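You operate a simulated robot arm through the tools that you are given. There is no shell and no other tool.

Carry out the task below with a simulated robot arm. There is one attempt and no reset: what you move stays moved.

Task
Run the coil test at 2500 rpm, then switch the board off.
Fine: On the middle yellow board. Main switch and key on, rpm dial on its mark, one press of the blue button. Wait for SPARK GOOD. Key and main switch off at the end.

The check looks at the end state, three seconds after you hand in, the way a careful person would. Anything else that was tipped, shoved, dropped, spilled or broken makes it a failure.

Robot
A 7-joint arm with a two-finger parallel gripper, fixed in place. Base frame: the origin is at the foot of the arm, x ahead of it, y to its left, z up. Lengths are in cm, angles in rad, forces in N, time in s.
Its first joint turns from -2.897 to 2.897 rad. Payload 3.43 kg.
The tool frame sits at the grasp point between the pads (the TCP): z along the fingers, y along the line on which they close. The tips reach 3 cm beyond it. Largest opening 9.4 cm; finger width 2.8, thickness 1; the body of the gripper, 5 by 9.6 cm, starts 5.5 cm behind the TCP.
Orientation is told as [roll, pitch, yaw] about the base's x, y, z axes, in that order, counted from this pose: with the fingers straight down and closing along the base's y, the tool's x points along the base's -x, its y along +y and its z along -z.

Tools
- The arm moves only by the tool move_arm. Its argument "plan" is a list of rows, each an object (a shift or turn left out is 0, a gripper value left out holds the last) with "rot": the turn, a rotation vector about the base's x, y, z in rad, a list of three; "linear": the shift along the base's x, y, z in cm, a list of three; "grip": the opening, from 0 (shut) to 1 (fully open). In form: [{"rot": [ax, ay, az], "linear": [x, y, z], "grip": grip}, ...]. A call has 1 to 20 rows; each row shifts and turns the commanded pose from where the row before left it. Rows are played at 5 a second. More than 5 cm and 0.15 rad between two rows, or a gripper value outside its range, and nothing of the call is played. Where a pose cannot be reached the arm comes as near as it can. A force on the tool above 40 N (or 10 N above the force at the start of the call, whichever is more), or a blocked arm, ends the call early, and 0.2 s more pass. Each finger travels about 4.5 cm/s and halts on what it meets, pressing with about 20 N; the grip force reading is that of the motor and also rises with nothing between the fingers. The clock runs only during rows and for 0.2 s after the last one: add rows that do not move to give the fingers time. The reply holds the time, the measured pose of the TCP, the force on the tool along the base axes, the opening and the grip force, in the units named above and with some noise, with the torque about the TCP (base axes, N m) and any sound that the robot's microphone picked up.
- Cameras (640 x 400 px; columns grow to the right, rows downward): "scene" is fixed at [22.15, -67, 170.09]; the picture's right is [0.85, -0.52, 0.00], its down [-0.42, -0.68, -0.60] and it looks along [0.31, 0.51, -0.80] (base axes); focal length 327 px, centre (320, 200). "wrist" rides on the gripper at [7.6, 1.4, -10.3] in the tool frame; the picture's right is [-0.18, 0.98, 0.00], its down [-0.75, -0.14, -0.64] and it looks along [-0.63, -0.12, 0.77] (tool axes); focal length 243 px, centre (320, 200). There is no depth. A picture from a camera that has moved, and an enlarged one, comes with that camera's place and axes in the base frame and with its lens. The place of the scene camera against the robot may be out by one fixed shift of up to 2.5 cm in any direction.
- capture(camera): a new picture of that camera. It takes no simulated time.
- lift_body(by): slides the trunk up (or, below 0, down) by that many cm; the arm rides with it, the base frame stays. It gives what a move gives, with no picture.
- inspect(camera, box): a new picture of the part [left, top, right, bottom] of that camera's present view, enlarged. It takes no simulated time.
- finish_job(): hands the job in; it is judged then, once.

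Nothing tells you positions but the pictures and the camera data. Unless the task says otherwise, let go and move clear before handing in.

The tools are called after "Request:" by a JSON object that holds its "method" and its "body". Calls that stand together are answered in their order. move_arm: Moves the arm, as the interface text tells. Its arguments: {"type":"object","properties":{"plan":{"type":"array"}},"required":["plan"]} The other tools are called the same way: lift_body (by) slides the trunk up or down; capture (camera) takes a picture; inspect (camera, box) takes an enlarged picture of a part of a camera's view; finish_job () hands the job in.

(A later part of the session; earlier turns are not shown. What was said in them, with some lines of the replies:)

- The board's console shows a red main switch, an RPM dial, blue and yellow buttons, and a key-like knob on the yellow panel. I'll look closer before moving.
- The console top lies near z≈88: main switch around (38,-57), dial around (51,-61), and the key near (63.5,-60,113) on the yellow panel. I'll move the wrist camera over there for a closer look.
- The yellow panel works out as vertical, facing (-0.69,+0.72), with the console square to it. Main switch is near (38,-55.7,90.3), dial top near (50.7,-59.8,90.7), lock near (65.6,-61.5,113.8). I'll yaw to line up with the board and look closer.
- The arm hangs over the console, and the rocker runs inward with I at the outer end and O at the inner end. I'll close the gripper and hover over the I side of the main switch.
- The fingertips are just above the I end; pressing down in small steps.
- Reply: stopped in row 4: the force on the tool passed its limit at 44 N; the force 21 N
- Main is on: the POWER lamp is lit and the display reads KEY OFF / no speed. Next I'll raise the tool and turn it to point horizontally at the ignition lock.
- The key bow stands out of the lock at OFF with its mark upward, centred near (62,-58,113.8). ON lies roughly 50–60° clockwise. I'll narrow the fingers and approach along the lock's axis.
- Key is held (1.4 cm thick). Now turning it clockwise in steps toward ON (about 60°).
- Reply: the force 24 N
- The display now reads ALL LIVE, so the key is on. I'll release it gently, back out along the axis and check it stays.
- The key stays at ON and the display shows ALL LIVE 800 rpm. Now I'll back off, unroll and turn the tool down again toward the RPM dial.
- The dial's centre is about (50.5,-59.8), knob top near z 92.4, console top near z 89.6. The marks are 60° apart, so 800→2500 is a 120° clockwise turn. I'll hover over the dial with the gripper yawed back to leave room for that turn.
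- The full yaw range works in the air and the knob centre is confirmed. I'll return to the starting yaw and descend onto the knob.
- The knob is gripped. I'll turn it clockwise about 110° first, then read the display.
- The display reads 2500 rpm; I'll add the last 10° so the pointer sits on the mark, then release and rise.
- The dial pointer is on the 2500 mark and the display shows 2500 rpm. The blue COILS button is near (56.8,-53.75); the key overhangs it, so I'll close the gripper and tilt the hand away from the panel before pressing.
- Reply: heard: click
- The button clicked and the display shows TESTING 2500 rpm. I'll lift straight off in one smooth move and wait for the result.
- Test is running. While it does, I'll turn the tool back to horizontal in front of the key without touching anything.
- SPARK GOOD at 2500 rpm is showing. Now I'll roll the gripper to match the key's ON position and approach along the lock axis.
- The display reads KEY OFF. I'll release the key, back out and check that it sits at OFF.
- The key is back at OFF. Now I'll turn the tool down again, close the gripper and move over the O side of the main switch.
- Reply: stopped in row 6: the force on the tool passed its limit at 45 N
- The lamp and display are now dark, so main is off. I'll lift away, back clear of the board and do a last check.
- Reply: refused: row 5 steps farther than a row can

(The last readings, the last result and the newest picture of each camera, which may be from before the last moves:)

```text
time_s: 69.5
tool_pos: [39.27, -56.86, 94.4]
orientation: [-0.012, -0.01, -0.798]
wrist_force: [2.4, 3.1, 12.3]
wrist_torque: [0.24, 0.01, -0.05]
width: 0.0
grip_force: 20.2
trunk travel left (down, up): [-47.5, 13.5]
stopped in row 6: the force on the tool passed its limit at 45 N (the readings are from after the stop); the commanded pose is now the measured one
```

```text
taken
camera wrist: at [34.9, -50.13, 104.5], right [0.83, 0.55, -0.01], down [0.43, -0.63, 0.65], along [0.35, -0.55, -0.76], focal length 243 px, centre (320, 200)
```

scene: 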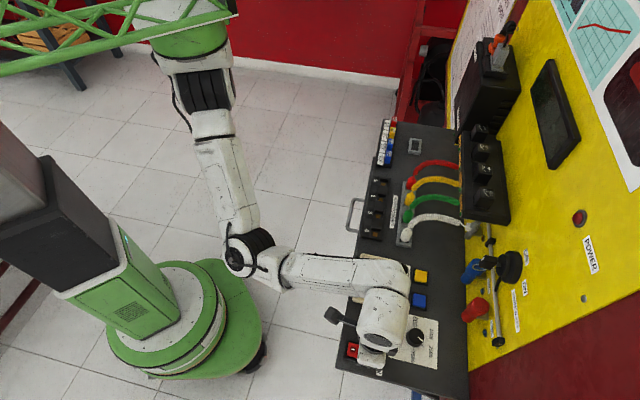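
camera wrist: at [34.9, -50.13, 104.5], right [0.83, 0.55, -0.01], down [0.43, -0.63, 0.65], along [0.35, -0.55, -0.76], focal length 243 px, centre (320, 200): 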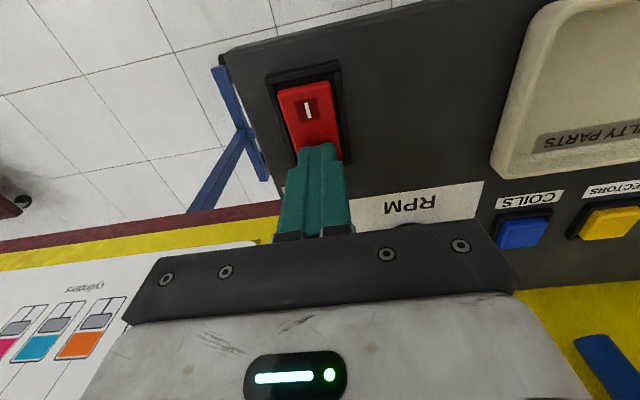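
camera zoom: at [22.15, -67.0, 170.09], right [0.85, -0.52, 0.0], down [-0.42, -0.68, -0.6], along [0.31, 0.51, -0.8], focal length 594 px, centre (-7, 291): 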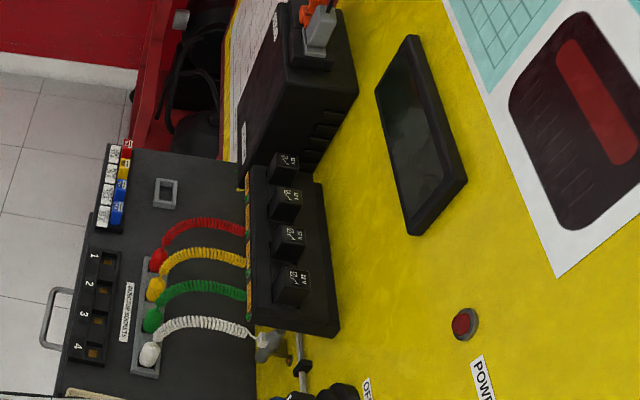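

That retreat was refused because one row was too long, so nothing moved. Display and lamp are still dark; I'll repeat the retreat with smaller steps.

Request:
{"method": "move_arm", "body": {"plan": [{"linear": [0, 0, 2]}, {"linear": [0, 0, 3]}, {"linear": [0, 0, 3]}, {"linear": [0, 0, 3]}, {"linear": [-0.5, 2, 3]}, {"linear": [-0.5, 2.5, 3]}, {"linear": [-0.5, 2.5, 3]}, {"linear": [-0.5, 3, 2]}, {"linear": [-0.5, 3, 2]}, {"linear": [0, 3, 0]}, {}]}}

Request:
{"method": "capture", "body": {"camera": "scene"}}

Request:
{"method": "inspect", "body": {"camera": "scene", "box": [330, 230, 530, 400]}}

Request:
{"method": "capture", "body": {"camera": "wrist"}}

```text
time_s: 71.9
tool_pos: [36.62, -40.76, 118.16]
orientation: [-0.01, -0.005, -0.799]
wrist_force: [-0.7, -0.5, -0.2]
wrist_torque: [0.02, 0.02, -0.04]
width: 0.01
grip_force: 19.3
trunk travel left (down, up): [-47.5, 13.5]
```

```text
taken
```

scene: 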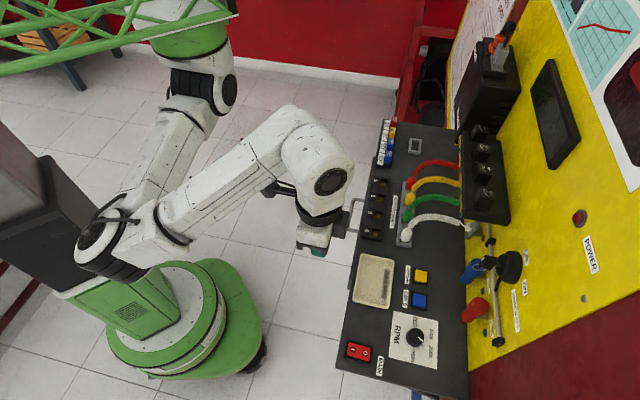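

```text
2.35 times, centred on (430, 315) of scene
camera zoom: at [22.15, -67.0, 170.09], right [0.85, -0.52, 0.0], down [-0.42, -0.68, -0.6], along [0.31, 0.51, -0.8], focal length 769 px, centre (61, -71)
```

zoom: 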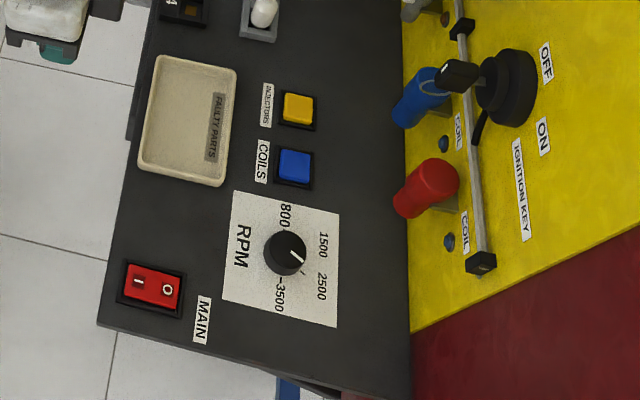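

```text
taken
camera wrist: at [32.38, -34.16, 128.35], right [0.83, 0.55, -0.01], down [0.43, -0.63, 0.65], along [0.35, -0.54, -0.76], focal length 243 px, centre (320, 200)
```

wrist: 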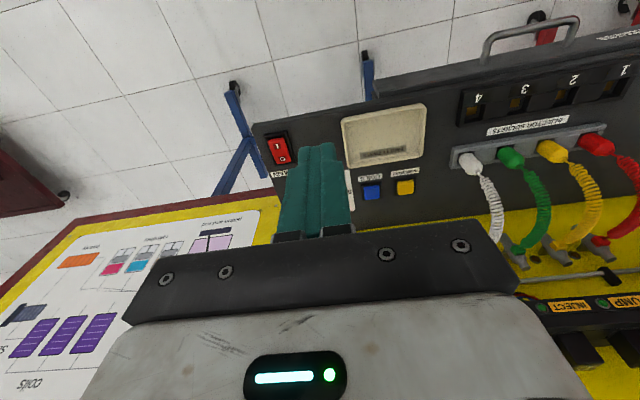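

The board is dark and everything looks in place. I'll double-check the dial pointer before handing in.

Request:
{"method": "inspect", "body": {"camera": "scene", "box": [385, 310, 445, 370]}}

Request:
{"method": "inspect", "body": {"camera": "scene", "box": [335, 330, 395, 370]}}

```text
6.67 times, centred on (415, 340) of scene
camera zoom: at [22.15, -67.0, 170.09], right [0.85, -0.52, 0.0], down [-0.42, -0.68, -0.6], along [0.31, 0.51, -0.8], focal length 2178 px, centre (-313, -733)
```

zoom: 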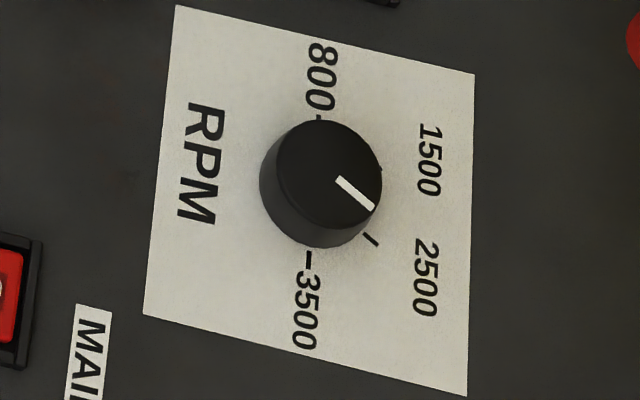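

```text
10.00 times, centred on (365, 350) of scene
camera zoom: at [22.15, -67.0, 170.09], right [0.85, -0.52, 0.0], down [-0.42, -0.68, -0.6], along [0.31, 0.51, -0.8], focal length 3267 px, centre (-130, -1300)
```

zoom: 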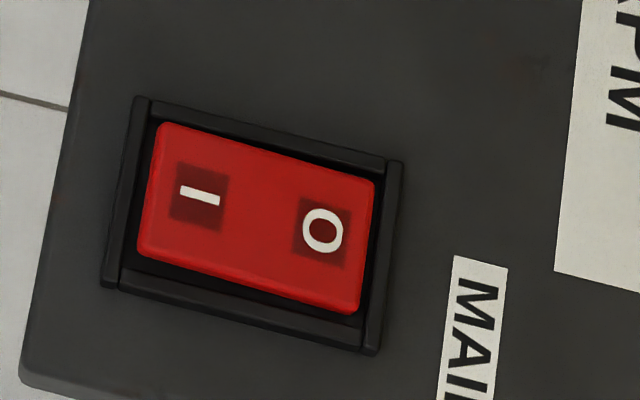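

The pointer is on the 2500 mark, the key is at OFF and the main switch is at O. The arm is clear of the board, so I'm handing in.

Request:
{"method": "finish_job", "body": {}}

```text
The job is handed in.
```

The coil test ran at 2500 rpm and the display showed SPARK GOOD. The board is now switched off.

- **Test:** I switched on the main switch and the key and turned the dial to its 2500 mark. I pressed the blue COILS button once and heard one click. The display went from TESTING to SPARK GOOD at 2500 rpm.
- **End state:** The key is at OFF and the main switch is at O. The display and POWER lamp are dark, and the dial still points to 2500.
- **Surroundings:** I saw nothing else moved or knocked over in the last pictures, and the arm is clear of the board. Each main-switch press ended at the 40 N force limit (peaks of 44 and 45 N), and the switch worked both times.
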